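You operate a simulated robot arm through the tools that you are given. There is no shell and no other tool. Be economical: measure what you need, move in short steps, check, and stop when the job is done.

Carry out the task below with a simulated robot arm. There is one attempt and no reset: what you move stays moved.

Task
Put the flat pouch marked "grain" from the top of the long steel table on the top of the pile of white sacks. Take the teal cloth from the top of the long steel table and leave it on the top of the small steel table. Close the sliding window. Push the flat white drawer shut. Put the burnt bar on the bench top beside the mill. Take the orange label and leave it in the small grey tub on the top of the grey cabinet. The order is free.

Only the result counts: the job must be done as asked and must still hold three seconds after the hand-in. Knocking over, shifting, dropping, spilling or breaking anything else fails it. Flat cloth is picked up by pressing the open fingertips on it (5 to 10 N) and closing them slowly along it; thin cloth reads only 2 to 8 mm in the jaws.

Robot
A 6-joint arm with a two-finger gripper on a trunk, on a base that drives. Base frame: it is fixed to the floor where the robot stands at the start and does not move with it; the origin is under the middle of the robot, x ahead of it, y to its left, z up. Readings come in mm, rad, newtons and seconds.
With the tool pointing down near the work surface it reaches from about 360 to 860 mm from the robot's upright axis, wherever it stands. Its first joint turns from -2.897 to 2.897 rad. Places, roughly: bench top beside the mill (61x23 cm) [-3740, 1780, 840]; burnt bar (17x3x4 cm) [-1900, 100, 900]; flat pouch [500, -250, 750]; flat white drawer [-900, 0, 900]; orange label [2250, 750, 1000]; sliding window [-900, -600, 1500]; small grey tub (26x15x9 cm) [2500, 1000, 900]; teal cloth (10x6x4 cm) [800, -600, 800]; top of the pile of white sacks [-1400, -2700, 600]; top of the small steel table [600, 1500, 800]. Payload 2.45 kg.
Tool frame: the origin (TCP) lies between the finger pads and is the grasp point; the fingertips stand 20 mm ahead of it; z points along the fingers, y is the line along which they close. The gripper opens to 140 mm. The gripper's body begins 168 mm behind the TCP.
Orientation is told as [roll, pitch, yaw] about the base's x, y, z axes, in that order, counted from this pose: with the fingers straight down and closing along the base's y, the tool's x points along the base's -x, its y along +y and its z along -z.

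Tools
- The arm moves only by the tool move_arm. Its argument "motion" is a list of rows, each a list of 2 entries, a list of its own where there are three numbers: the shift along the tool's x, y, z in mm, then the turn, a rotation vector about the tool's x, y, z in rad. In form: [[[dx, dy, dz], [wx, wy, wz]], ...]. A call has 1 to 12 rows; each row is the pose to reach, as a shift and turn from the pose commanded when the call began, along the tool's axes at that moment. "gripper" is the opening, from 0 (shut) to 1 (fully open), set as the call begins (left out, the last holds). Each row takes 0.2 s and may step no farther than 50 mm and 0.15 rad from the row before; otherwise, or with a gripper value out of range, the whole call is refused. A pose out of reach is approached as far as the arm can. The call stops where the force on the tool passes 40 N (or 10 N more than at its start, if that is more) or the arm is blocked; 0.2 s more then pass. The fingers move at their own pace (about 45 mm/s each) and stop on an object; they squeeze with about 22 N. The grip force told is the motor's: it shows also when the fingers shut on nothing. Time passes only in rows, and 0.2 s behind the last, so rows that repeat a pose let the fingers close. It gives the time, the measured TCP pose, the force on the tool (base axes), the opening and the grip force at its end, in the units of the frame above (readings bear some noise), with the torque about the TCP (base axes, N m) and any sound that the robot's microphone picked up.
- Cameras (640 x 400 px; columns grow to the right, rows downward): "scene" is now at [4.3, 72.7, 1835.2]; the picture's right is [-0.99, 0.11, 0.00], its down [0.09, 0.85, -0.52] and it looks along [-0.06, -0.51, -0.86] (base axes); focal length 214 px, centre (320, 200). "wrist" rides on the gripper at [78, 11, -209] in the tool frame; the picture's right is [-0.14, 0.99, 0.00], its down [-0.92, -0.13, -0.37] and it looks along [-0.37, -0.05, 0.93] (tool axes); focal length 280 px, centre (320, 200). There is no depth. A picture from a camera that has moved, and an enlarged one, comes with that camera's place and axes in the base frame and with its lens.
- camera(camera): a new picture of that camera. It takes no simulated time.
- slide_trunk(by): slides the trunk up (or, below 0, down) by that many mm; the arm and the scene camera ride with it, the base frame stays. It gives what a move gives, with no picture.
- roll_base(legs): drives the robot by 1 to 6 legs, each [ahead, left, turn to the left] in mm, mm and rad, along the robot's own axes; the way and the turn of a leg run together, so that a leg with both is an arc; at most 1500 mm and 3.142 rad a leg. The arm and the cameras ride along, it lands a little off, and it stops where it bumps. It gives what a move gives.
- head_to(pan, tilt): turns the head with the scene camera to pan (to the left, within 2.496 rad either way) and tilt (down, from -0.506 to 1.204), counted from straight ahead of the robot. It gives what a move gives.
- inspect(camera, box): a new picture of the part [left, top, right, bottom] of that camera's present view, enlarged. It takes no simulated time.
- sign_off(): hands the job in; it is judged then, once.

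Go step by step. Nothing tells you exact positions but the pictures and the camera data: compare them with the known pose of the tool, close in by small moves and look again before you grip or let go. The budget is 165 turns and 128 pictures, counting those below and the enlarged ones. Unless the task says otherwise, let go and move clear before handing in, and close with one line.

The tools are called after ">>>" as name(argument=value, ...) on one line, values as JSON. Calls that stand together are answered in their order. move_arm: Moves the arm, as the interface text tells. Its arguments: {"type":"object","properties":{"motion":{"type":"array","items":{"type":"array"}},"gripper":{"type":"number"}},"required":["motion"]} The other tools are called the same way: slide_trunk (by) slides the trunk up or down; roll_base (legs) drives the base; head_to (pan, tilt) turns the head that bears the scene camera; camera (camera) takes a picture; inspect (camera, box) takes an enlarged picture of a part of a camera's view; sign_off () hands the job in.

At the start:

```text
time: 0.0
tcp_pos: [-334.4, -224.3, 1492.8]
orientation: [0.001, 0.001, 0.001]
ft_force: [0.0, -0.5, 0.1]
moment: [0.02, 0.01, 0.02]
grip_width: 140.0
grasp_force: 0.0
trunk travel left (down, up): [-100.0, 130.0]
robot x, y, heading: [5.5, 0.1, -0.002]
head pan, tilt: [-1.679, 1.028]
```

scene: 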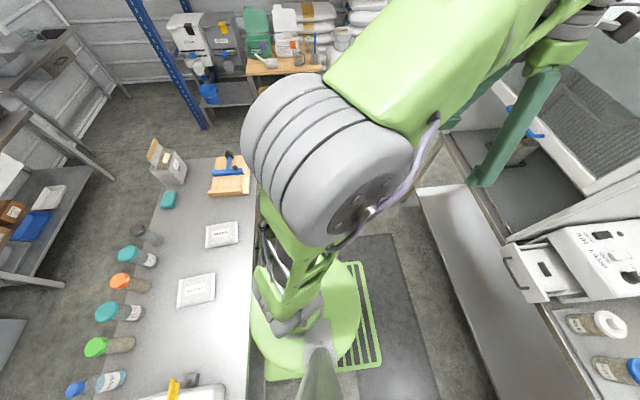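
wrist: 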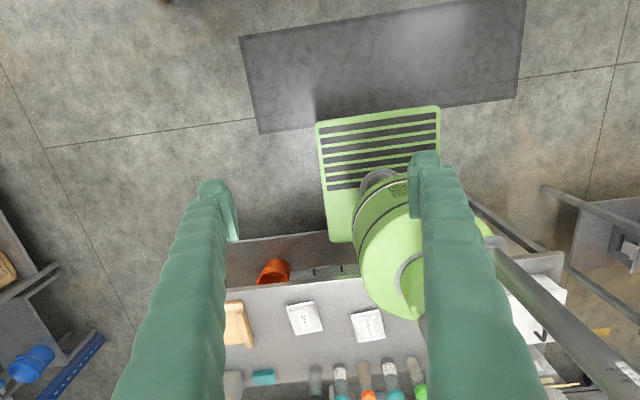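

I see the long table ahead with two pouches and the teal cloth, and the window/drawer behind the robot. I'll look around with the head first.

>>> inspect(camera="scene", box=[140, 130, 260, 320])

>>> head_to(pan=0.0, tilt=0.5)

>>> camera(camera="scene")

>>> head_to(pan=1.2, tilt=0.4)

>>> camera(camera="scene")

>>> head_to(pan=2.49, tilt=0.4)

>>> camera(camera="scene")

>>> head_to(pan=-2.45, tilt=0.4)

>>> camera(camera="scene")

```text
2.11 times, centred on (200, 225) of scene
camera zoom: at [4.3, 72.7, 1835.2], right [-0.99, 0.11, 0.0], down [0.09, 0.85, -0.52], along [-0.06, -0.51, -0.86], focal length 452 px, centre (573, 147)
```

zoom: 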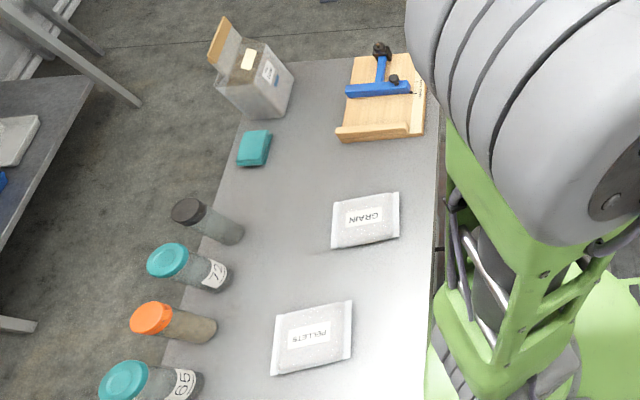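

```text
time: 1.7
tcp_pos: [-335.4, -224.4, 1494.3]
orientation: [-0.001, 0.001, 0.001]
ft_force: [0.7, -0.4, -1.1]
moment: [-0.01, 0.0, 0.02]
grip_width: 140.1
grasp_force: 0.1
trunk travel left (down, up): [-100.0, 130.0]
robot x, y, heading: [1.6, 0.4, 0.001]
head pan, tilt: [0.0, 0.499]
```

```text
124 pictures are left
camera scene: at [102.6, 140.1, 1878.3], right [0.0, -1.0, 0.0], down [-0.48, 0.0, -0.88], along [0.88, 0.0, -0.48], focal length 214 px, centre (320, 200)
```

scene: 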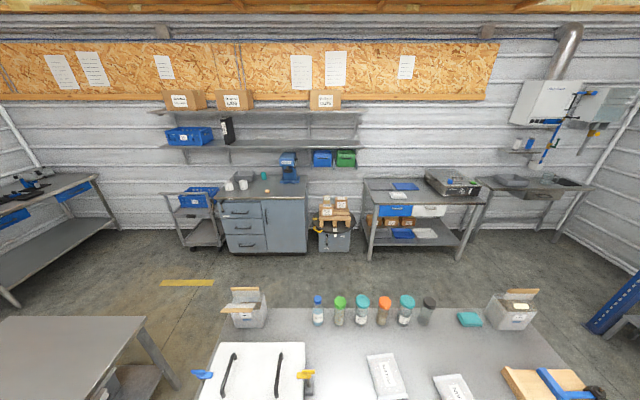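

```text
time: 3.1
tcp_pos: [-335.2, -223.8, 1495.3]
orientation: [0.0, -0.001, -0.001]
ft_force: [0.6, -0.5, -0.4]
moment: [-0.01, 0.0, 0.0]
grip_width: 140.0
grasp_force: 0.2
trunk travel left (down, up): [-100.0, 130.0]
robot x, y, heading: [-1.3, 3.7, -0.0]
head pan, tilt: [1.201, 0.4]
```

```text
123 pictures are left
camera scene: at [45.2, 226.5, 1887.4], right [0.93, -0.36, 0.0], down [-0.14, -0.36, -0.92], along [0.33, 0.86, -0.39], focal length 214 px, centre (320, 200)
```

scene: 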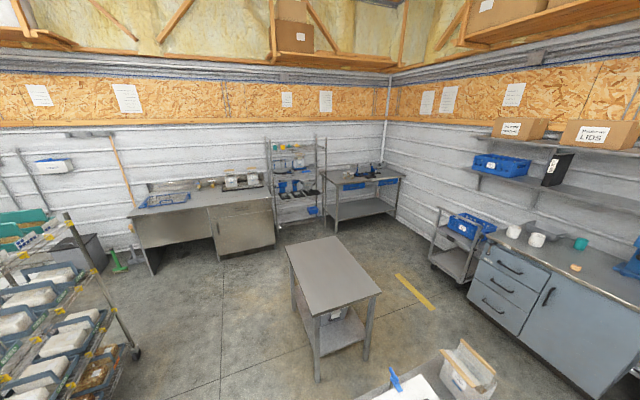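

```text
time: 4.6
tcp_pos: [-335.9, -225.7, 1494.5]
orientation: [-0.001, 0.001, 0.0]
ft_force: [0.0, -0.8, 0.0]
moment: [-0.02, 0.0, 0.0]
grip_width: 140.1
grasp_force: 0.1
trunk travel left (down, up): [-100.0, 130.0]
robot x, y, heading: [-0.8, 3.0, 0.001]
head pan, tilt: [2.491, 0.4]
```

```text
122 pictures are left
camera scene: at [-62.1, 196.4, 1887.4], right [0.61, 0.8, 0.0], down [0.31, -0.24, -0.92], along [-0.73, 0.56, -0.39], focal length 214 px, centre (320, 200)
```

scene: 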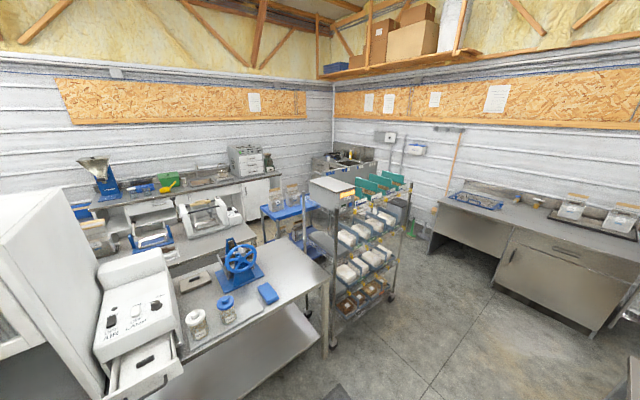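

```text
time: 8.5
tcp_pos: [-336.0, -224.1, 1493.9]
orientation: [0.0, -0.001, -0.001]
ft_force: [-0.1, -0.1, 0.6]
moment: [0.0, -0.03, 0.01]
grip_width: 140.3
grasp_force: 0.0
trunk travel left (down, up): [-100.0, 130.0]
robot x, y, heading: [1.9, 1.2, -0.007]
head pan, tilt: [-2.45, 0.4]
```

```text
121 pictures are left
camera scene: at [-59.8, 81.1, 1887.4], right [-0.64, 0.77, 0.0], down [0.3, 0.25, -0.92], along [-0.71, -0.59, -0.39], focal length 214 px, centre (320, 200)
```

scene: 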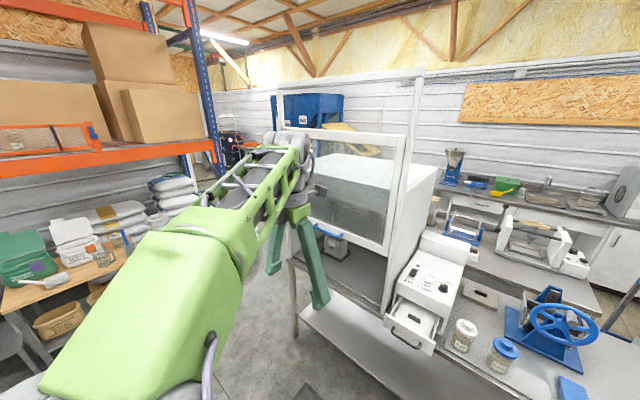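

The window, drawer, racks and benches are all visible. I'll zoom in on each of the task areas.

>>> inspect(camera="scene", box=[380, 140, 640, 300])

>>> inspect(camera="scene", box=[240, 60, 480, 360])

>>> head_to(pan=0.3, tilt=0.4)

>>> inspect(camera="scene", box=[220, 120, 460, 270])

>>> head_to(pan=-2.0, tilt=0.5)

>>> camera(camera="scene")

```text
2.46 times, centred on (510, 220) of scene
camera zoom: at [-59.8, 81.1, 1887.4], right [-0.64, 0.77, 0.0], down [0.3, 0.25, -0.92], along [-0.71, -0.59, -0.39], focal length 528 px, centre (-148, 151)
```

zoom: 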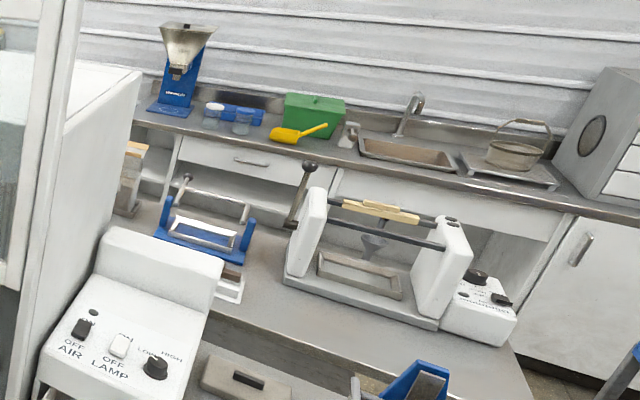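

```text
1.33 times, centred on (360, 210) of scene
camera zoom: at [-59.8, 81.1, 1887.4], right [-0.64, 0.77, 0.0], down [0.3, 0.25, -0.92], along [-0.71, -0.59, -0.39], focal length 286 px, centre (267, 187)
```

zoom: 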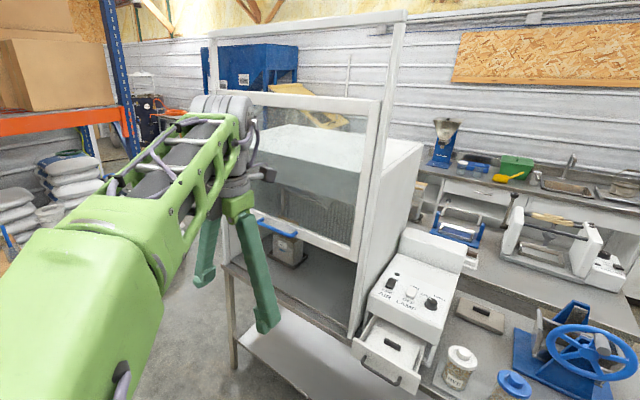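

```text
time: 10.9
tcp_pos: [-335.5, -224.9, 1493.7]
orientation: [-0.001, 0.0, 0.0]
ft_force: [-0.7, -0.6, 0.5]
moment: [-0.02, -0.01, 0.03]
grip_width: 139.9
grasp_force: 0.1
trunk travel left (down, up): [-100.0, 130.0]
robot x, y, heading: [2.5, 2.1, -0.004]
head pan, tilt: [0.3, 0.4]
```

```text
2.67 times, centred on (340, 195) of scene
camera zoom: at [100.1, 167.6, 1887.4], right [0.3, -0.96, 0.0], down [-0.37, -0.11, -0.92], along [0.88, 0.27, -0.39], focal length 572 px, centre (267, 213)
```

zoom: 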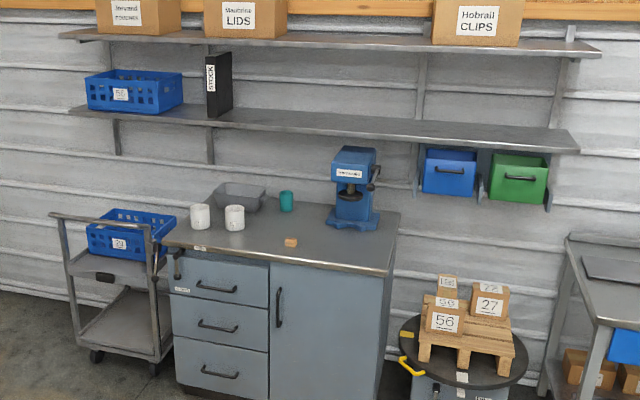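

```text
time: 13.0
tcp_pos: [-335.9, -225.0, 1495.2]
orientation: [0.0, -0.001, 0.0]
ft_force: [-0.2, 0.1, -0.3]
moment: [0.0, 0.01, -0.02]
grip_width: 139.7
grasp_force: 0.0
trunk travel left (down, up): [-100.0, 130.0]
robot x, y, heading: [-1.3, -0.6, -0.0]
head pan, tilt: [-2.0, 0.499]
```

```text
117 pictures are left
camera scene: at [-26.2, 57.5, 1878.3], right [-0.91, 0.42, 0.0], down [0.2, 0.44, -0.88], along [-0.37, -0.8, -0.48], focal length 214 px, centre (320, 200)
```

scene: 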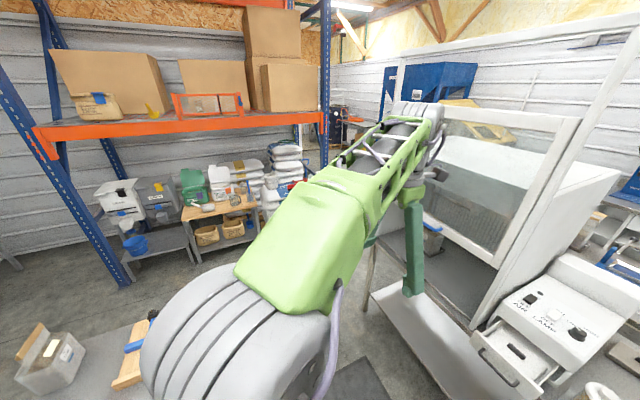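

The sash is raised, with a blue handle at its bottom near [-850, -530, 1276]. I'll back the base up slightly and look at it closely.

>>> roll_base(legs=[[-200, -100, 0]])

>>> head_to(pan=-2.3, tilt=0.6)

>>> camera(camera="scene")

>>> camera(camera="wrist")

```text
time: 14.7
tcp_pos: [-536.5, -327.9, 1493.5]
orientation: [0.001, -0.001, 0.003]
ft_force: [-0.1, -0.3, -0.5]
moment: [0.02, -0.08, 0.01]
grip_width: 139.9
grasp_force: 0.1
trunk travel left (down, up): [-100.0, 130.0]
robot x, y, heading: [-202.1, -99.5, -0.001]
head pan, tilt: [-2.0, 0.499]
```

```text
time: 15.5
tcp_pos: [-534.7, -327.4, 1493.9]
orientation: [0.0, 0.002, 0.003]
ft_force: [0.1, 0.6, 0.5]
moment: [0.0, 0.0, 0.04]
grip_width: 139.7
grasp_force: 0.1
trunk travel left (down, up): [-100.0, 130.0]
robot x, y, heading: [-200.1, -99.5, 0.003]
head pan, tilt: [-2.3, 0.6]
```

```text
116 pictures are left
camera scene: at [-248.3, -27.6, 1869.2], right [-0.75, 0.66, 0.0], down [0.37, 0.42, -0.83], along [-0.55, -0.62, -0.56], focal length 214 px, centre (320, 200)
```

scene: 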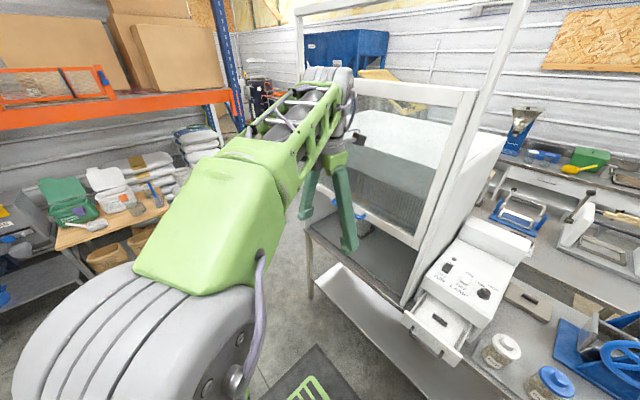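

```text
115 pictures are left
camera wrist: at [-612.6, -317.4, 1701.8], right [0.13, 0.99, 0.0], down [0.92, -0.12, 0.37], along [0.37, -0.05, -0.93], focal length 280 px, centre (320, 200)
```

wrist: 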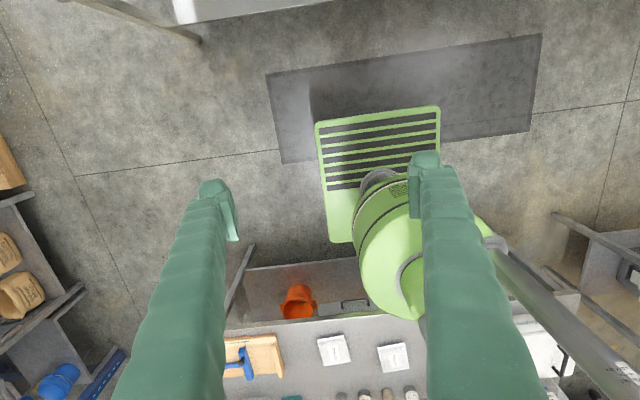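

>>> inspect(camera="scene", box=[280, 60, 520, 320])

>>> inspect(camera="scene", box=[400, 220, 520, 320])

```text
1.54 times, centred on (400, 190) of scene
camera zoom: at [-248.3, -27.6, 1869.2], right [-0.75, 0.66, 0.0], down [0.37, 0.42, -0.83], along [-0.55, -0.62, -0.56], focal length 330 px, centre (197, 215)
```

zoom: 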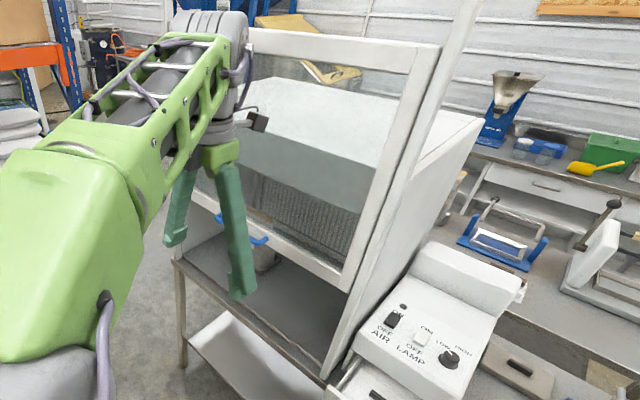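

```text
4.00 times, centred on (460, 270) of scene
camera zoom: at [-248.3, -27.6, 1869.2], right [-0.75, 0.66, 0.0], down [0.37, 0.42, -0.83], along [-0.55, -0.62, -0.56], focal length 858 px, centre (-240, -80)
```

zoom: 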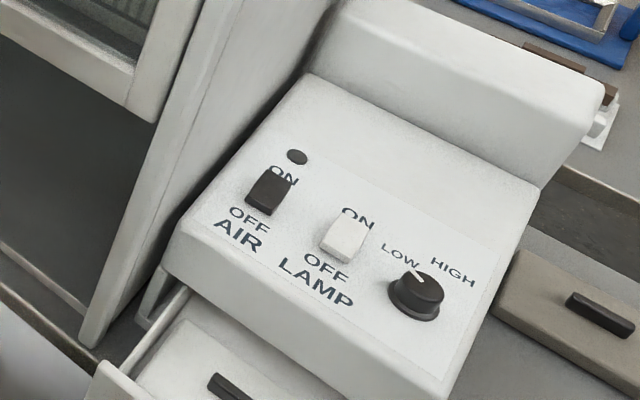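

Window handle is at about [-890, -557, 1265], frame vertical. I'll turn the robot to face -y so the window and drawer are both on its right side.

>>> roll_base(legs=[[0, 0, -1.57], [150, -120, 0]])

>>> head_to(pan=-1.2, tilt=0.6)

>>> camera(camera="scene")

>>> camera(camera="wrist")

```text
time: 21.1
tcp_pos: [-545.8, 81.9, 1494.0]
orientation: [0.0, 0.0, -1.565]
ft_force: [-0.5, -0.3, 0.3]
moment: [0.05, -0.04, 0.01]
grip_width: 140.0
grasp_force: 0.1
trunk travel left (down, up): [-100.0, 130.0]
robot x, y, heading: [-321.8, -253.9, -1.568]
head pan, tilt: [-2.3, 0.6]
```

```text
time: 22.4
tcp_pos: [-545.2, 82.0, 1493.3]
orientation: [0.0, 0.001, -1.566]
ft_force: [0.0, -0.5, 0.3]
moment: [-0.03, 0.01, 0.06]
grip_width: 140.0
grasp_force: 0.0
trunk travel left (down, up): [-100.0, 130.0]
robot x, y, heading: [-316.6, -251.2, -1.564]
head pan, tilt: [-1.201, 0.6]
```

```text
112 pictures are left
camera scene: at [-259.2, -293.0, 1869.2], right [-0.37, 0.93, 0.0], down [0.53, 0.21, -0.83], along [-0.77, -0.3, -0.56], focal length 214 px, centre (320, 200)
```

scene: 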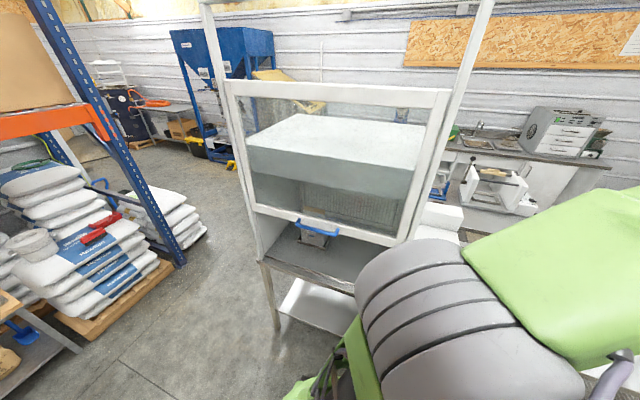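

```text
111 pictures are left
camera wrist: at [-534.3, 160.1, 1701.8], right [0.99, -0.13, 0.0], down [-0.12, -0.92, 0.37], along [-0.05, -0.37, -0.93], focal length 280 px, centre (320, 200)
```

wrist: 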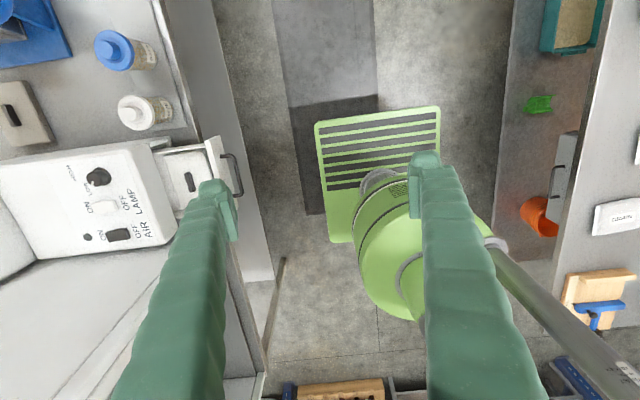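

>>> inspect(camera="scene", box=[260, 190, 380, 265])

>>> inspect(camera="wrist", box=[80, 120, 260, 260])

>>> inspect(camera="scene", box=[0, 150, 220, 330])

```text
5.33 times, centred on (320, 228) of scene
camera zoom: at [-259.2, -293.0, 1869.2], right [-0.37, 0.93, 0.0], down [0.53, 0.21, -0.83], along [-0.77, -0.3, -0.56], focal length 1144 px, centre (320, 53)
```

zoom: 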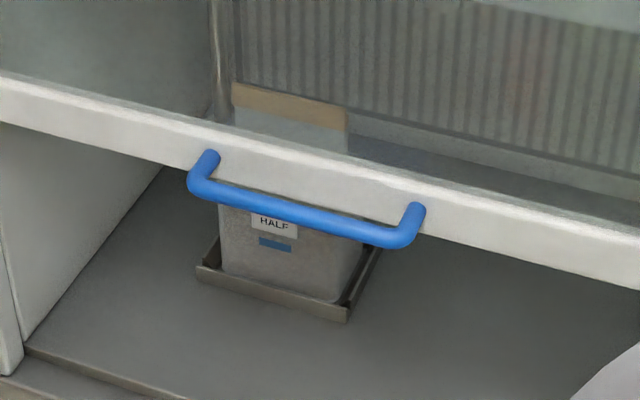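

```text
2.86 times, centred on (170, 190) of wrist
camera zoom: at [-534.3, 160.1, 1701.8], right [0.99, -0.13, 0.0], down [-0.12, -0.92, 0.37], along [-0.05, -0.37, -0.93], focal length 801 px, centre (749, 229)
```

zoom: 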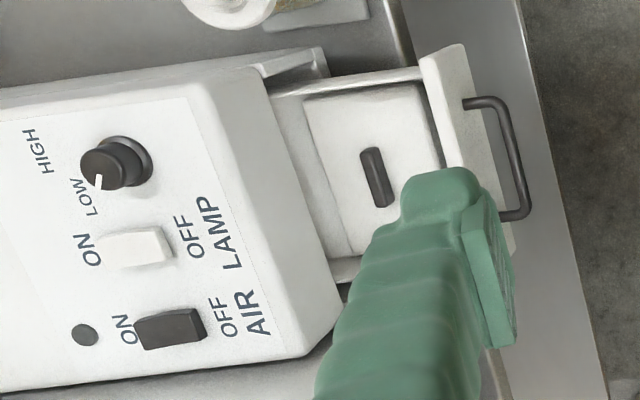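

```text
2.22 times, centred on (110, 240) of scene
camera zoom: at [-259.2, -293.0, 1869.2], right [-0.37, 0.93, 0.0], down [0.53, 0.21, -0.83], along [-0.77, -0.3, -0.56], focal length 477 px, centre (787, 111)
```

zoom: 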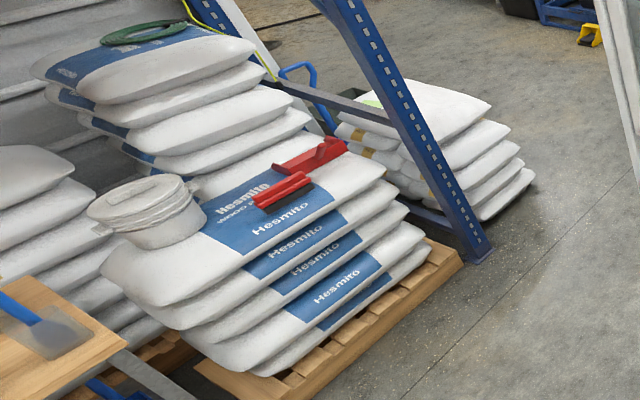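

The handle bar is at about [-915, -564, 1230]; the gripper's broad side must be turned parallel to the sash. I'll move in front of it while yawing the tool.

>>> move_arm(motion=[[[-44, -19, 8], [0, 0, 0.143]], [[-88, -39, 17], [0, 0, 0.285]], [[-131, -58, 26], [0, 0, 0.428]], [[-175, -78, 34], [0, 0, 0.571]], [[-219, -97, 43], [0, 0, 0.714]], [[-263, -117, 51], [0, 0, 0.857]], [[-307, -136, 60], [0, 0, 1.0]], [[-350, -156, 68], [0, 0, 1.143]], [[-394, -175, 77], [0, 0, 1.285]], [[-438, -195, 85], [0, 0, 1.428]], [[-482, -214, 94], [0, 0, 1.57]]], gripper=0)

>>> camera(camera="scene")

>>> camera(camera="wrist")

```text
time: 24.8
tcp_pos: [-758.8, -400.5, 1399.9]
orientation: [-0.001, 0.0, -3.137]
ft_force: [-0.1, -0.1, 0.4]
moment: [0.03, -0.05, -0.01]
grip_width: 0.0
grasp_force: 21.9
trunk travel left (down, up): [-100.0, 130.0]
robot x, y, heading: [-317.7, -251.6, -1.566]
head pan, tilt: [-1.201, 0.6]
```

```text
107 pictures are left
camera scene: at [-260.2, -294.2, 1869.1], right [-0.37, 0.93, 0.0], down [0.53, 0.21, -0.82], along [-0.77, -0.3, -0.57], focal length 214 px, centre (320, 200)
```

scene: 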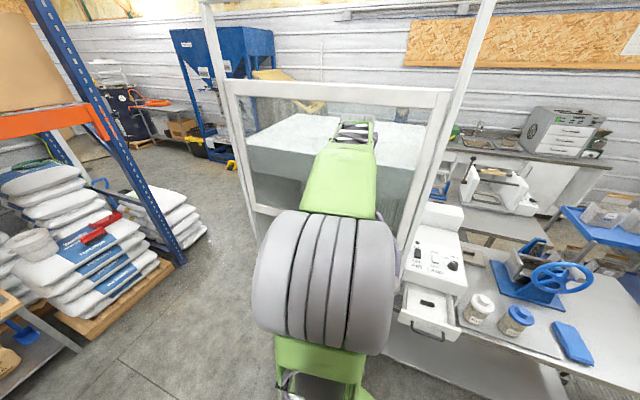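

```text
106 pictures are left
camera wrist: at [-679.8, -410.8, 1607.8], right [-0.13, -0.99, 0.0], down [-0.92, 0.12, 0.37], along [-0.36, 0.05, -0.93], focal length 280 px, centre (320, 200)
```

wrist: 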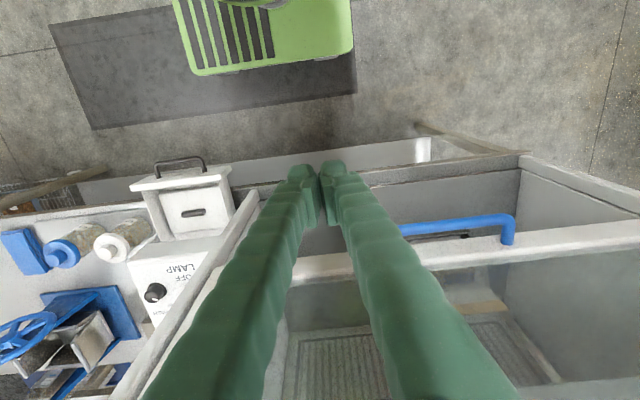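

>>> move_arm(motion=[[[-24, 32, 14], [0, 0, 0]], [[-48, 64, 28], [0, 0, 0]], [[-72, 96, 42], [0, 0, 0]], [[-97, 128, 56], [0, 0, 0]], [[-115, 158, 66], [0, 0, 0]]])

>>> camera(camera="wrist")

```text
time: 26.0
tcp_pos: [-869.7, -559.3, 1330.7]
orientation: [0.001, 0.0, -3.135]
ft_force: [0.0, 0.0, -0.4]
moment: [0.05, -0.01, -0.02]
grip_width: 0.0
grasp_force: 22.0
trunk travel left (down, up): [-100.0, 130.0]
robot x, y, heading: [-318.2, -254.8, -1.563]
head pan, tilt: [-1.201, 0.6]
```

```text
105 pictures are left
camera wrist: at [-791.9, -570.3, 1539.4], right [-0.13, -0.99, 0.0], down [-0.92, 0.12, 0.37], along [-0.36, 0.05, -0.93], focal length 280 px, centre (320, 200)
```

wrist: 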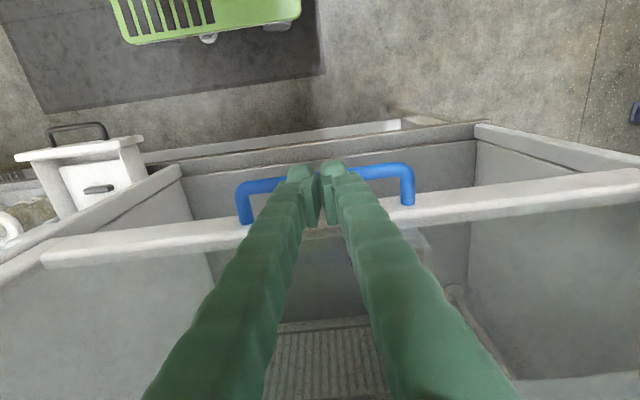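

Fingers are right above the bar; I'll press down in steps.

>>> move_arm(motion=[[[-8, 0, 15], [0, 0, 0]], [[-8, 0, 30], [0, 0, 0]], [[-8, 0, 45], [0, 0, 0]], [[-8, 0, 60], [0, 0, 0]], [[-8, 0, 75], [0, 0, 0]], [[-8, 0, 90], [0, 0, 0]], [[-8, 0, 105], [0, 0, 0]], [[-8, 0, 120], [0, 0, 0]]])

>>> camera(camera="wrist")

```text
time: 27.8
tcp_pos: [-873.0, -558.3, 1215.5]
orientation: [0.0, 0.001, -3.134]
ft_force: [32.7, 12.6, -1.6]
moment: [-2.56, 6.73, -1.14]
grip_width: 0.0
grasp_force: 22.2
trunk travel left (down, up): [-100.0, 130.0]
robot x, y, heading: [-319.1, -251.5, -1.566]
head pan, tilt: [-1.201, 0.6]
```

```text
104 pictures are left
camera wrist: at [-794.6, -568.4, 1423.6], right [-0.13, -0.99, 0.0], down [-0.92, 0.12, 0.37], along [-0.37, 0.05, -0.93], focal length 280 px, centre (320, 200)
```

wrist: 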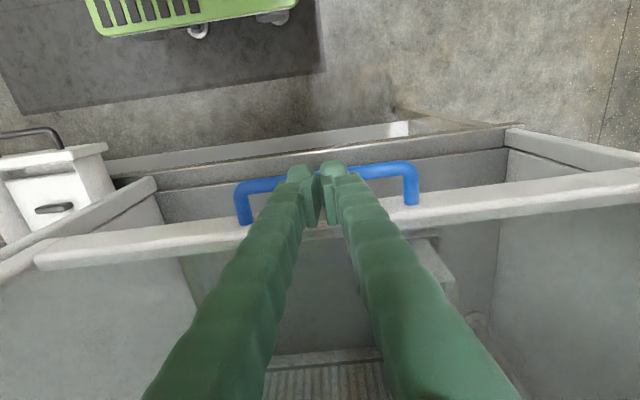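

The sash is moving, but the gripper body rubs against it. I'll lift a little, tilt the hand away from the sash, then continue.

>>> move_arm(motion=[[[10, 0, -12], [0, 0, 0]], [[8, 0, -12], [0, -0.1, 0]], [[3, 0, -12], [0, -0.2, 0]], [[0, 0, -12], [0, -0.22, 0]]])

>>> camera(camera="wrist")

```text
time: 28.8
tcp_pos: [-879.6, -560.5, 1226.2]
orientation: [-0.001, -0.222, -3.133]
ft_force: [-0.5, 0.5, 0.1]
moment: [-0.01, -0.03, 0.07]
grip_width: 0.0
grasp_force: 21.9
trunk travel left (down, up): [-100.0, 130.0]
robot x, y, heading: [-318.8, -251.7, -1.566]
head pan, tilt: [-1.201, 0.6]
```

```text
103 pictures are left
camera wrist: at [-756.6, -570.2, 1411.9], right [-0.13, -0.99, 0.03], down [-0.82, 0.12, 0.56], along [-0.56, 0.05, -0.83], focal length 280 px, centre (320, 200)
```

wrist: 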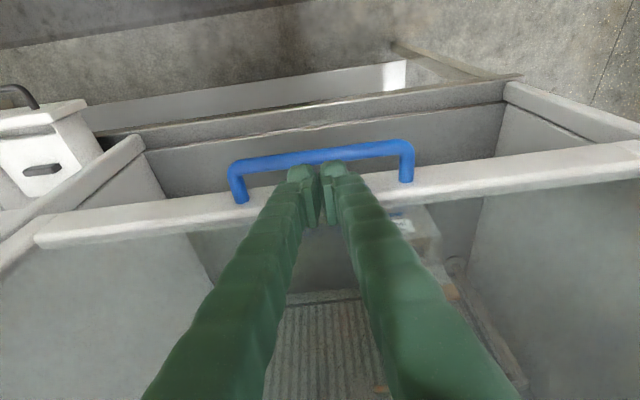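

>>> move_arm(motion=[[[21.5, 0, -4.8], [0, 0, 0]], [[23.7, 0, 5], [0, 0, 0]], [[25.9, 0, 14.7], [0, 0, 0]], [[30.3, 0, 34.2], [0, 0, 0]], [[34.7, 0, 53.8], [0, 0, 0]], [[39.1, 0, 73.3], [0, 0, 0]], [[43.5, 0, 92.8], [0, 0, 0]]])

>>> camera(camera="wrist")

```text
time: 30.4
tcp_pos: [-857.6, -559.2, 1126.8]
orientation: [0.002, -0.222, -3.136]
ft_force: [-0.6, -0.4, -0.4]
moment: [0.03, -0.06, -0.01]
grip_width: 0.2
grasp_force: 30.0
trunk travel left (down, up): [-100.0, 130.0]
robot x, y, heading: [-317.9, -251.5, -1.562]
head pan, tilt: [-1.201, 0.6]
```

```text
102 pictures are left
camera wrist: at [-734.7, -570.9, 1311.9], right [-0.13, -0.99, 0.03], down [-0.82, 0.12, 0.56], along [-0.56, 0.05, -0.83], focal length 280 px, centre (320, 200)
```

wrist: 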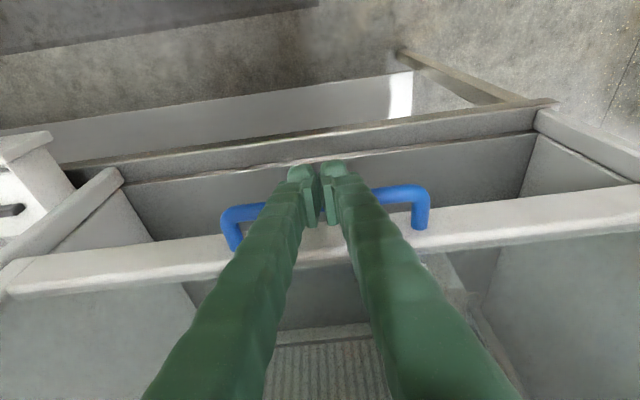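

>>> inspect(camera="scene", box=[200, 60, 460, 320])

>>> inspect(camera="wrist", box=[200, 130, 440, 280])

```text
1.54 times, centred on (330, 190) of scene
camera zoom: at [-259.4, -293.4, 1869.1], right [-0.37, 0.93, 0.0], down [0.53, 0.21, -0.82], along [-0.77, -0.3, -0.57], focal length 330 px, centre (305, 215)
```

zoom: 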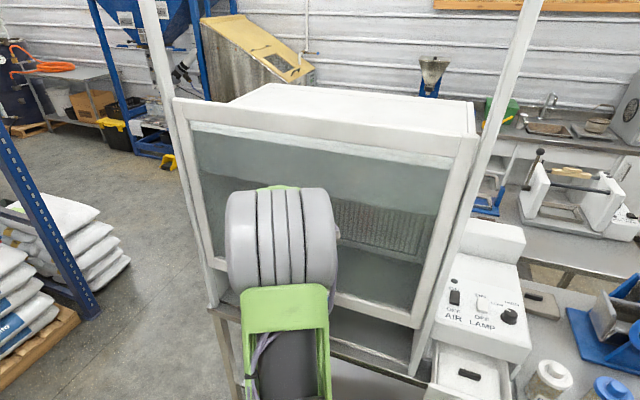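

```text
2.67 times, centred on (320, 205) of wrist
camera zoom: at [-734.7, -570.9, 1311.9], right [-0.13, -0.99, 0.03], down [-0.82, 0.12, 0.56], along [-0.56, 0.05, -0.83], focal length 748 px, centre (320, 187)
```

zoom: 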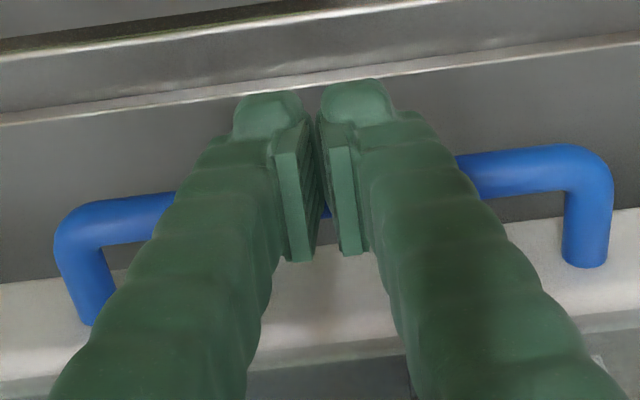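

Bar is at x≈-879, slightly under the inner edge of the fingertips. I'll recentre over it and continue down.

>>> move_arm(motion=[[[-3.3, 0, -14.6], [0, 0, 0]], [[-15, 0, -12], [0, 0, 0]], [[-12.8, 0, -2.2], [0, 0, 0]], [[-10.6, 0, 7.5], [0, 0, 0]], [[-6.2, 0, 27], [0, 0, 0]], [[-1.8, 0, 46.5], [0, 0, 0]], [[2.6, 0, 66], [0, 0, 0]], [[7, 0, 85.5], [0, 0, 0]], [[11.4, 0, 105], [0, 0, 0]], [[15.8, 0, 124.6], [0, 0, 0]]])

>>> camera(camera="wrist")

>>> inspect(camera="scene", box=[200, 60, 460, 320])

```text
time: 32.6
tcp_pos: [-870.3, -560.9, 999.5]
orientation: [0.0, -0.22, -3.135]
ft_force: [-1.1, 0.4, 0.6]
moment: [0.0, -0.03, -0.03]
grip_width: 0.0
grasp_force: 29.4
trunk travel left (down, up): [-100.0, 130.0]
robot x, y, heading: [-315.4, -251.5, -1.565]
head pan, tilt: [-1.201, 0.6]
```

```text
99 pictures are left
camera wrist: at [-746.7, -571.0, 1186.0], right [-0.13, -0.99, 0.03], down [-0.82, 0.12, 0.56], along [-0.56, 0.05, -0.83], focal length 280 px, centre (320, 200)
```

wrist: 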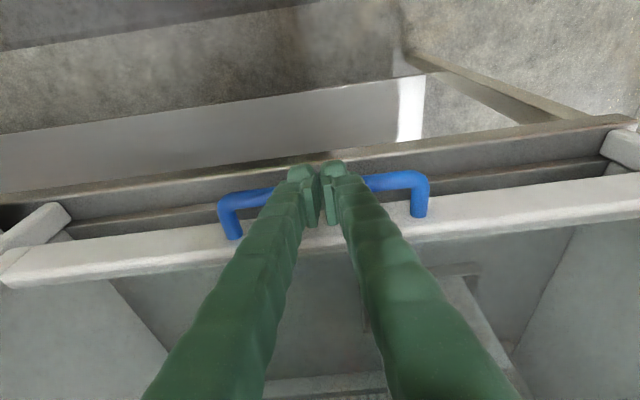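

```text
1.54 times, centred on (330, 190) of scene
camera zoom: at [-259.6, -293.4, 1869.1], right [-0.37, 0.93, 0.0], down [0.53, 0.21, -0.82], along [-0.77, -0.3, -0.57], focal length 330 px, centre (305, 215)
```

zoom: 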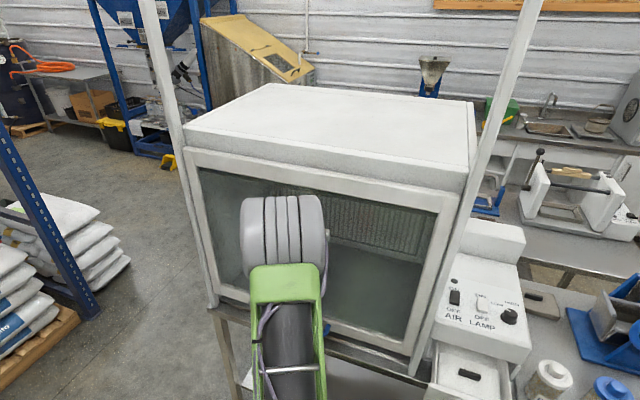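

>>> move_arm(motion=[[[3.3, 0, 14.6], [0, 0, 0]], [[6.6, 0, 29.3], [0, 0, 0]], [[9.9, 0, 43.9], [0, 0, 0]], [[13.2, 0, 58.6], [0, 0, 0]], [[16.5, 0, 73.2], [0, 0, 0]], [[19.8, 0, 87.8], [0, 0, 0]], [[23.1, 0, 102.5], [0, 0, 0]], [[26.4, 0, 117], [0, 0, 0]]])

>>> camera(camera="wrist")

>>> inspect(camera="scene", box=[200, 60, 460, 320])

```text
time: 34.0
tcp_pos: [-866.4, -557.7, 919.2]
orientation: [-0.001, -0.221, -3.135]
ft_force: [12.5, 4.8, 21.3]
moment: [0.1, 0.04, 0.07]
grip_width: 6.0
grasp_force: 29.4
trunk travel left (down, up): [-100.0, 130.0]
robot x, y, heading: [-315.3, -246.9, -1.563]
head pan, tilt: [-1.201, 0.6]
stopped in row 7: the force on the tool passed its limit at 47 N (the readings are from after the stop); the commanded pose is now the measured one
```

```text
97 pictures are left
camera wrist: at [-744.0, -569.7, 1104.5], right [-0.13, -0.99, 0.03], down [-0.82, 0.12, 0.56], along [-0.56, 0.05, -0.83], focal length 280 px, centre (320, 200)
```

wrist: 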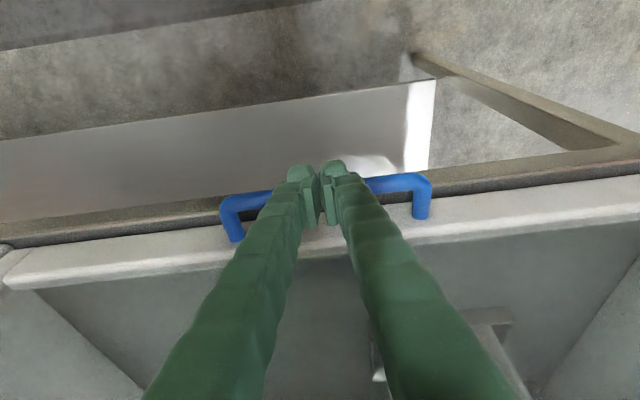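

```text
1.54 times, centred on (330, 190) of scene
camera zoom: at [-256.3, -292.0, 1869.4], right [-0.37, 0.93, 0.0], down [0.52, 0.21, -0.83], along [-0.77, -0.3, -0.56], focal length 330 px, centre (305, 215)
```

zoom: 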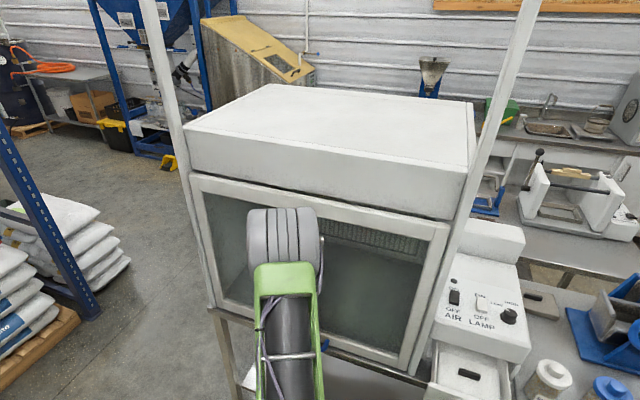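

>>> inspect(camera="scene", box=[410, 270, 510, 330])

>>> inspect(camera="wrist", box=[400, 140, 640, 290])

```text
6.40 times, centred on (460, 300) of scene
camera zoom: at [-256.3, -292.0, 1869.4], right [-0.37, 0.93, 0.0], down [0.52, 0.21, -0.83], along [-0.77, -0.3, -0.56], focal length 1373 px, centre (-576, -440)
```

zoom: 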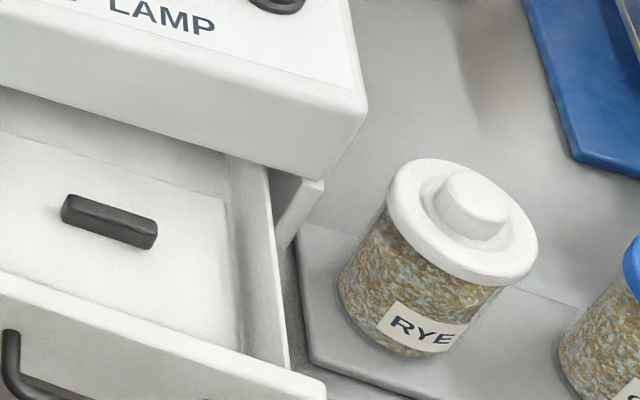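

```text
2.67 times, centred on (520, 215) of wrist
camera zoom: at [-744.0, -569.7, 1104.5], right [-0.13, -0.99, 0.03], down [-0.82, 0.12, 0.56], along [-0.56, 0.05, -0.83], focal length 748 px, centre (-213, 160)
```

zoom: 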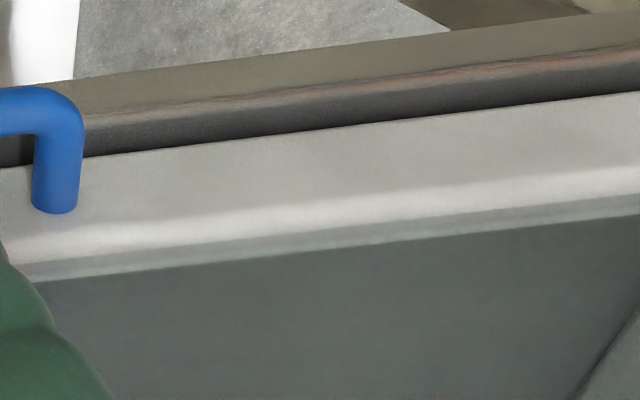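

>>> inspect(camera="scene", box=[330, 260, 430, 320])

>>> inspect(camera="scene", box=[230, 230, 310, 280])

```text
6.40 times, centred on (380, 290) of scene
camera zoom: at [-256.3, -292.0, 1869.4], right [-0.37, 0.93, 0.0], down [0.52, 0.21, -0.83], along [-0.77, -0.3, -0.56], focal length 1373 px, centre (-64, -376)
```

zoom: 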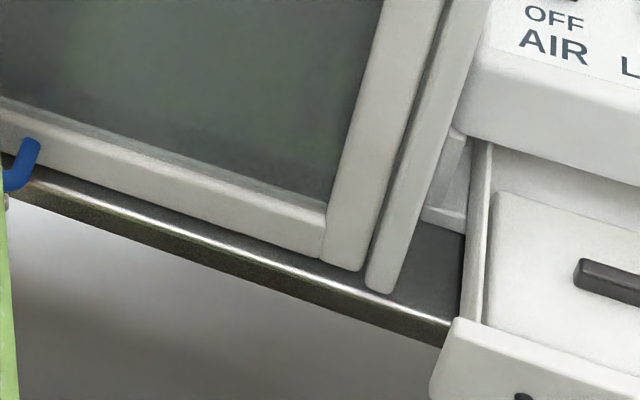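

```text
8.00 times, centred on (270, 255) of scene
camera zoom: at [-256.3, -292.0, 1869.4], right [-0.37, 0.93, 0.0], down [0.52, 0.21, -0.83], along [-0.77, -0.3, -0.56], focal length 1716 px, centre (720, -240)
```

zoom: 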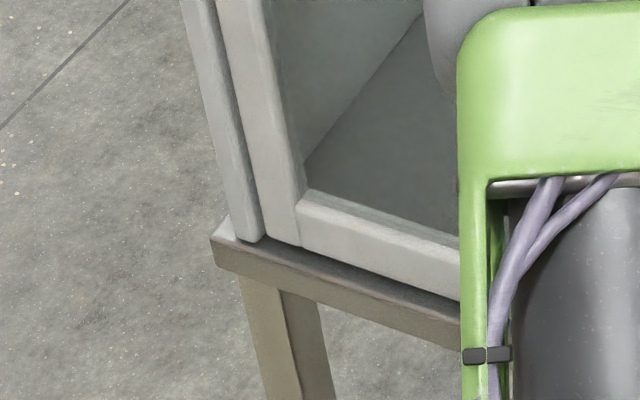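

The sash seems down on the sill; one more press to confirm it doesn't move further.

>>> move_arm(motion=[[[0.6, 0, 3], [0, 0, 0]], [[1.3, 0, 6], [0, 0, 0]], [[1.9, 0, 9], [0, 0, 0]], [[2.6, 0, 12], [0, 0, 0]]])

>>> inspect(camera="scene", box=[330, 260, 430, 320])

```text
time: 34.4
tcp_pos: [-867.7, -559.3, 917.3]
orientation: [-0.002, -0.228, -3.135]
ft_force: [12.2, 4.4, 23.5]
moment: [0.08, 0.05, -0.11]
grip_width: 6.0
grasp_force: 29.5
trunk travel left (down, up): [-100.0, 130.0]
robot x, y, heading: [-319.9, -253.9, -1.567]
head pan, tilt: [-1.201, 0.6]
stopped in row 2: the force on the tool passed its limit at 44 N (the readings are from after the stop); the commanded pose is now the measured one
```

```text
6.40 times, centred on (380, 290) of scene
camera zoom: at [-255.1, -291.3, 1869.2], right [-0.37, 0.93, 0.0], down [0.52, 0.21, -0.83], along [-0.77, -0.3, -0.56], focal length 1373 px, centre (-64, -376)
```

zoom: 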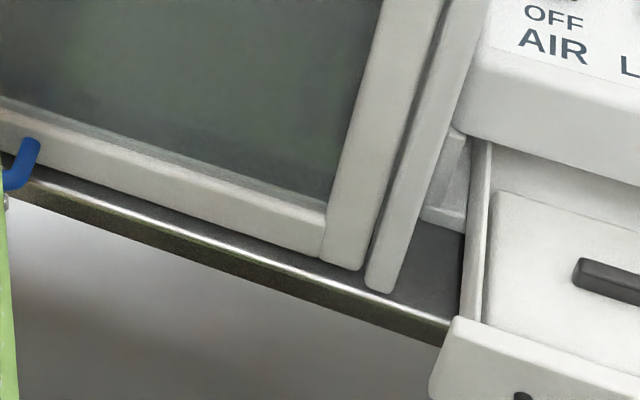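

Window closed. Backing off and moving over in front of the drawer.

>>> move_arm(motion=[[[-4, 0, -20], [0, 0, 0]], [[-9, 0, -39], [0, 0, 0]], [[34, 0, -50], [0, 0, 0]], [[78, 0, -60], [0, 0, 0]], [[118, 0, -68], [0, 0, 0]], [[109, 0, -107], [0, 0, 0]], [[100, 0, -146], [0, 0, 0]], [[91, 0, -185], [0, 0, 0]], [[82, 0, -224], [0, 0, 0]], [[82, -45, -224], [0, 0, 0]], [[82, -93, -224], [0, 0, 0]], [[82, -141, -224], [0, 0, 0]]])

>>> move_arm(motion=[[[0, -47, 0], [0, 0, 0]], [[0, -94, 0], [0, 0, 0]], [[0, -141, 0], [0, 0, 0]], [[0, -188, 0], [0, 0, 0]], [[0, -235, 0], [0, 0, 0]], [[0, -282, 0], [0, 0, 0]], [[0, -329, 0], [0, 0, 0]], [[0, -374, 0], [0, 0, 0]]])

>>> camera(camera="wrist")

>>> camera(camera="scene")

```text
time: 37.0
tcp_pos: [-742.2, -417.8, 1115.8]
orientation: [0.001, -0.225, -3.134]
ft_force: [-0.2, 0.7, -1.2]
moment: [-0.04, 0.0, -0.02]
grip_width: 0.0
grasp_force: 29.6
trunk travel left (down, up): [-100.0, 130.0]
robot x, y, heading: [-315.6, -249.1, -1.564]
head pan, tilt: [-1.201, 0.6]
```

```text
time: 38.8
tcp_pos: [-742.3, -43.2, 1117.4]
orientation: [0.001, -0.224, -3.134]
ft_force: [0.6, 0.5, 0.2]
moment: [0.0, -0.03, 0.02]
grip_width: 0.0
grasp_force: 29.5
trunk travel left (down, up): [-100.0, 130.0]
robot x, y, heading: [-317.8, -251.5, -1.563]
head pan, tilt: [-1.201, 0.6]
```

```text
90 pictures are left
camera wrist: at [-618.6, -52.8, 1302.8], right [-0.13, -0.99, 0.03], down [-0.82, 0.12, 0.56], along [-0.56, 0.04, -0.83], focal length 280 px, centre (320, 200)
```

wrist: 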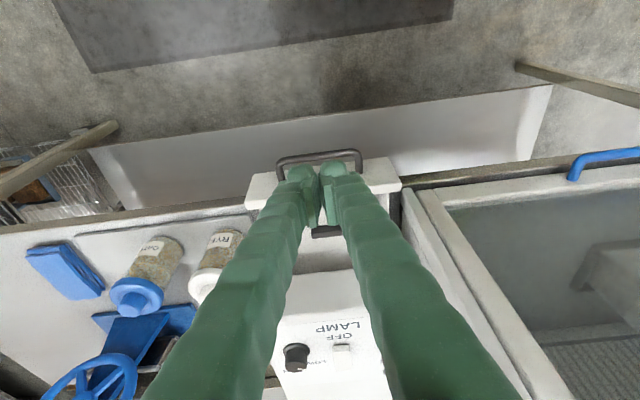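

```text
89 pictures are left
camera scene: at [-259.2, -292.0, 1869.2], right [-0.37, 0.93, 0.0], down [0.53, 0.21, -0.83], along [-0.77, -0.3, -0.56], focal length 214 px, centre (320, 200)
```

scene: 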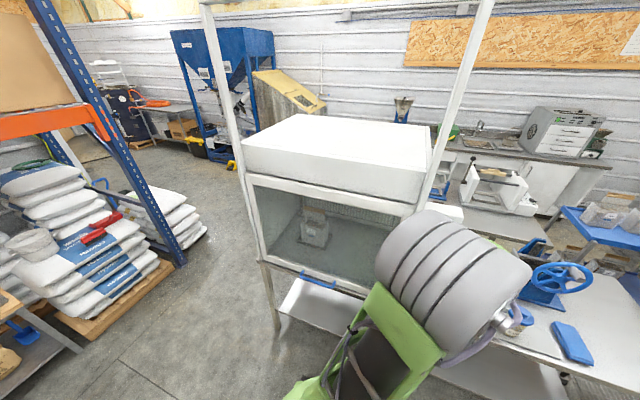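

>>> move_arm(motion=[[[10, 0, 42], [0, 0, 0]], [[19, 0, 84], [0, 0, 0]], [[28, 0, 126], [0, 0, 0]], [[38, 0, 168], [0, 0, 0]], [[47, 0, 207], [0, 0, 0]]])

>>> camera(camera="wrist")

```text
time: 40.0
tcp_pos: [-742.3, -44.4, 903.3]
orientation: [0.0, -0.225, -3.136]
ft_force: [0.8, -0.3, 0.5]
moment: [0.0, 0.02, 0.0]
grip_width: 0.0
grasp_force: 29.3
trunk travel left (down, up): [-100.0, 130.0]
robot x, y, heading: [-316.9, -251.1, -1.567]
head pan, tilt: [-1.201, 0.6]
```

```text
88 pictures are left
camera wrist: at [-619.5, -54.4, 1088.4], right [-0.13, -0.99, 0.03], down [-0.82, 0.12, 0.56], along [-0.56, 0.05, -0.83], focal length 280 px, centre (320, 200)
```

wrist: 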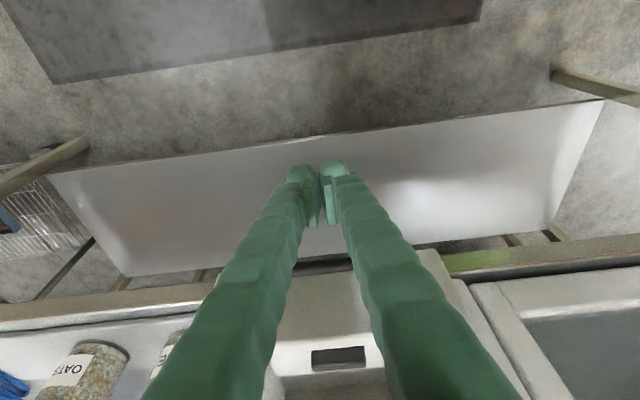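

Handle bar is near [-799, -45, 920]. Raise slightly and push in -x.

>>> move_arm(motion=[[[-3.3, 0, -14.6], [0, 0, 0]], [[-23, 0, -10.2], [0, 0, 0]], [[-37.4, 0, -6.8], [0, 0, 0]], [[-52, 0, -3.5], [0, 0, 0]], [[-66.7, 0, -0.2], [0, 0, 0]], [[-81.3, 0, 3.2], [0, 0, 0]], [[-95.9, 0, 6.5], [0, 0, 0]], [[-110.5, 0, 9.8], [0, 0, 0]], [[-125, 0, 13.2], [0, 0, 0]], [[-140, 0, 16.5], [0, 0, 0]], [[-154, 0, 19.8], [0, 0, 0]], [[-169, 0, 23], [0, 0, 0]]])

>>> camera(camera="wrist")

>>> camera(camera="scene")

```text
time: 42.6
tcp_pos: [-914.9, -45.5, 919.1]
orientation: [-0.001, -0.225, -3.134]
ft_force: [-0.2, -0.1, -0.3]
moment: [0.02, -0.01, -0.01]
grip_width: 0.0
grasp_force: 29.2
trunk travel left (down, up): [-100.0, 130.0]
robot x, y, heading: [-317.4, -253.1, -1.564]
head pan, tilt: [-1.201, 0.6]
```

```text
87 pictures are left
camera wrist: at [-791.5, -55.8, 1105.1], right [-0.13, -0.99, 0.03], down [-0.82, 0.12, 0.56], along [-0.56, 0.05, -0.82], focal length 280 px, centre (320, 200)
```

wrist: 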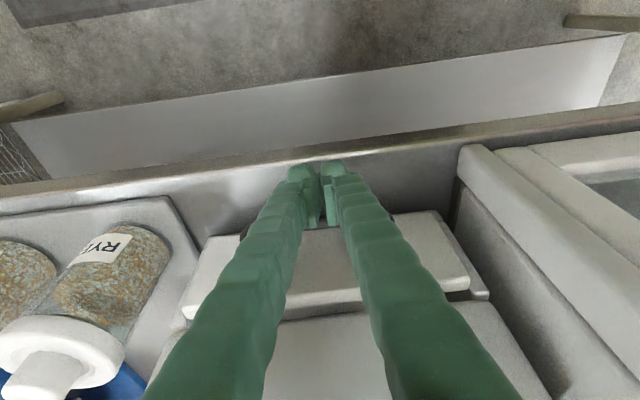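

```text
86 pictures are left
camera scene: at [-259.3, -293.2, 1869.2], right [-0.37, 0.93, 0.0], down [0.53, 0.21, -0.82], along [-0.77, -0.3, -0.57], focal length 214 px, centre (320, 200)
```

scene: 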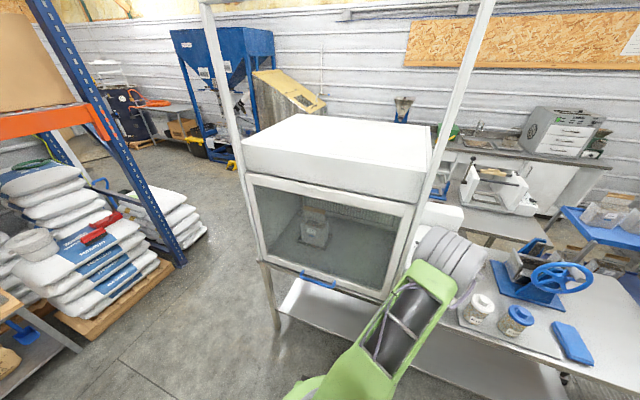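

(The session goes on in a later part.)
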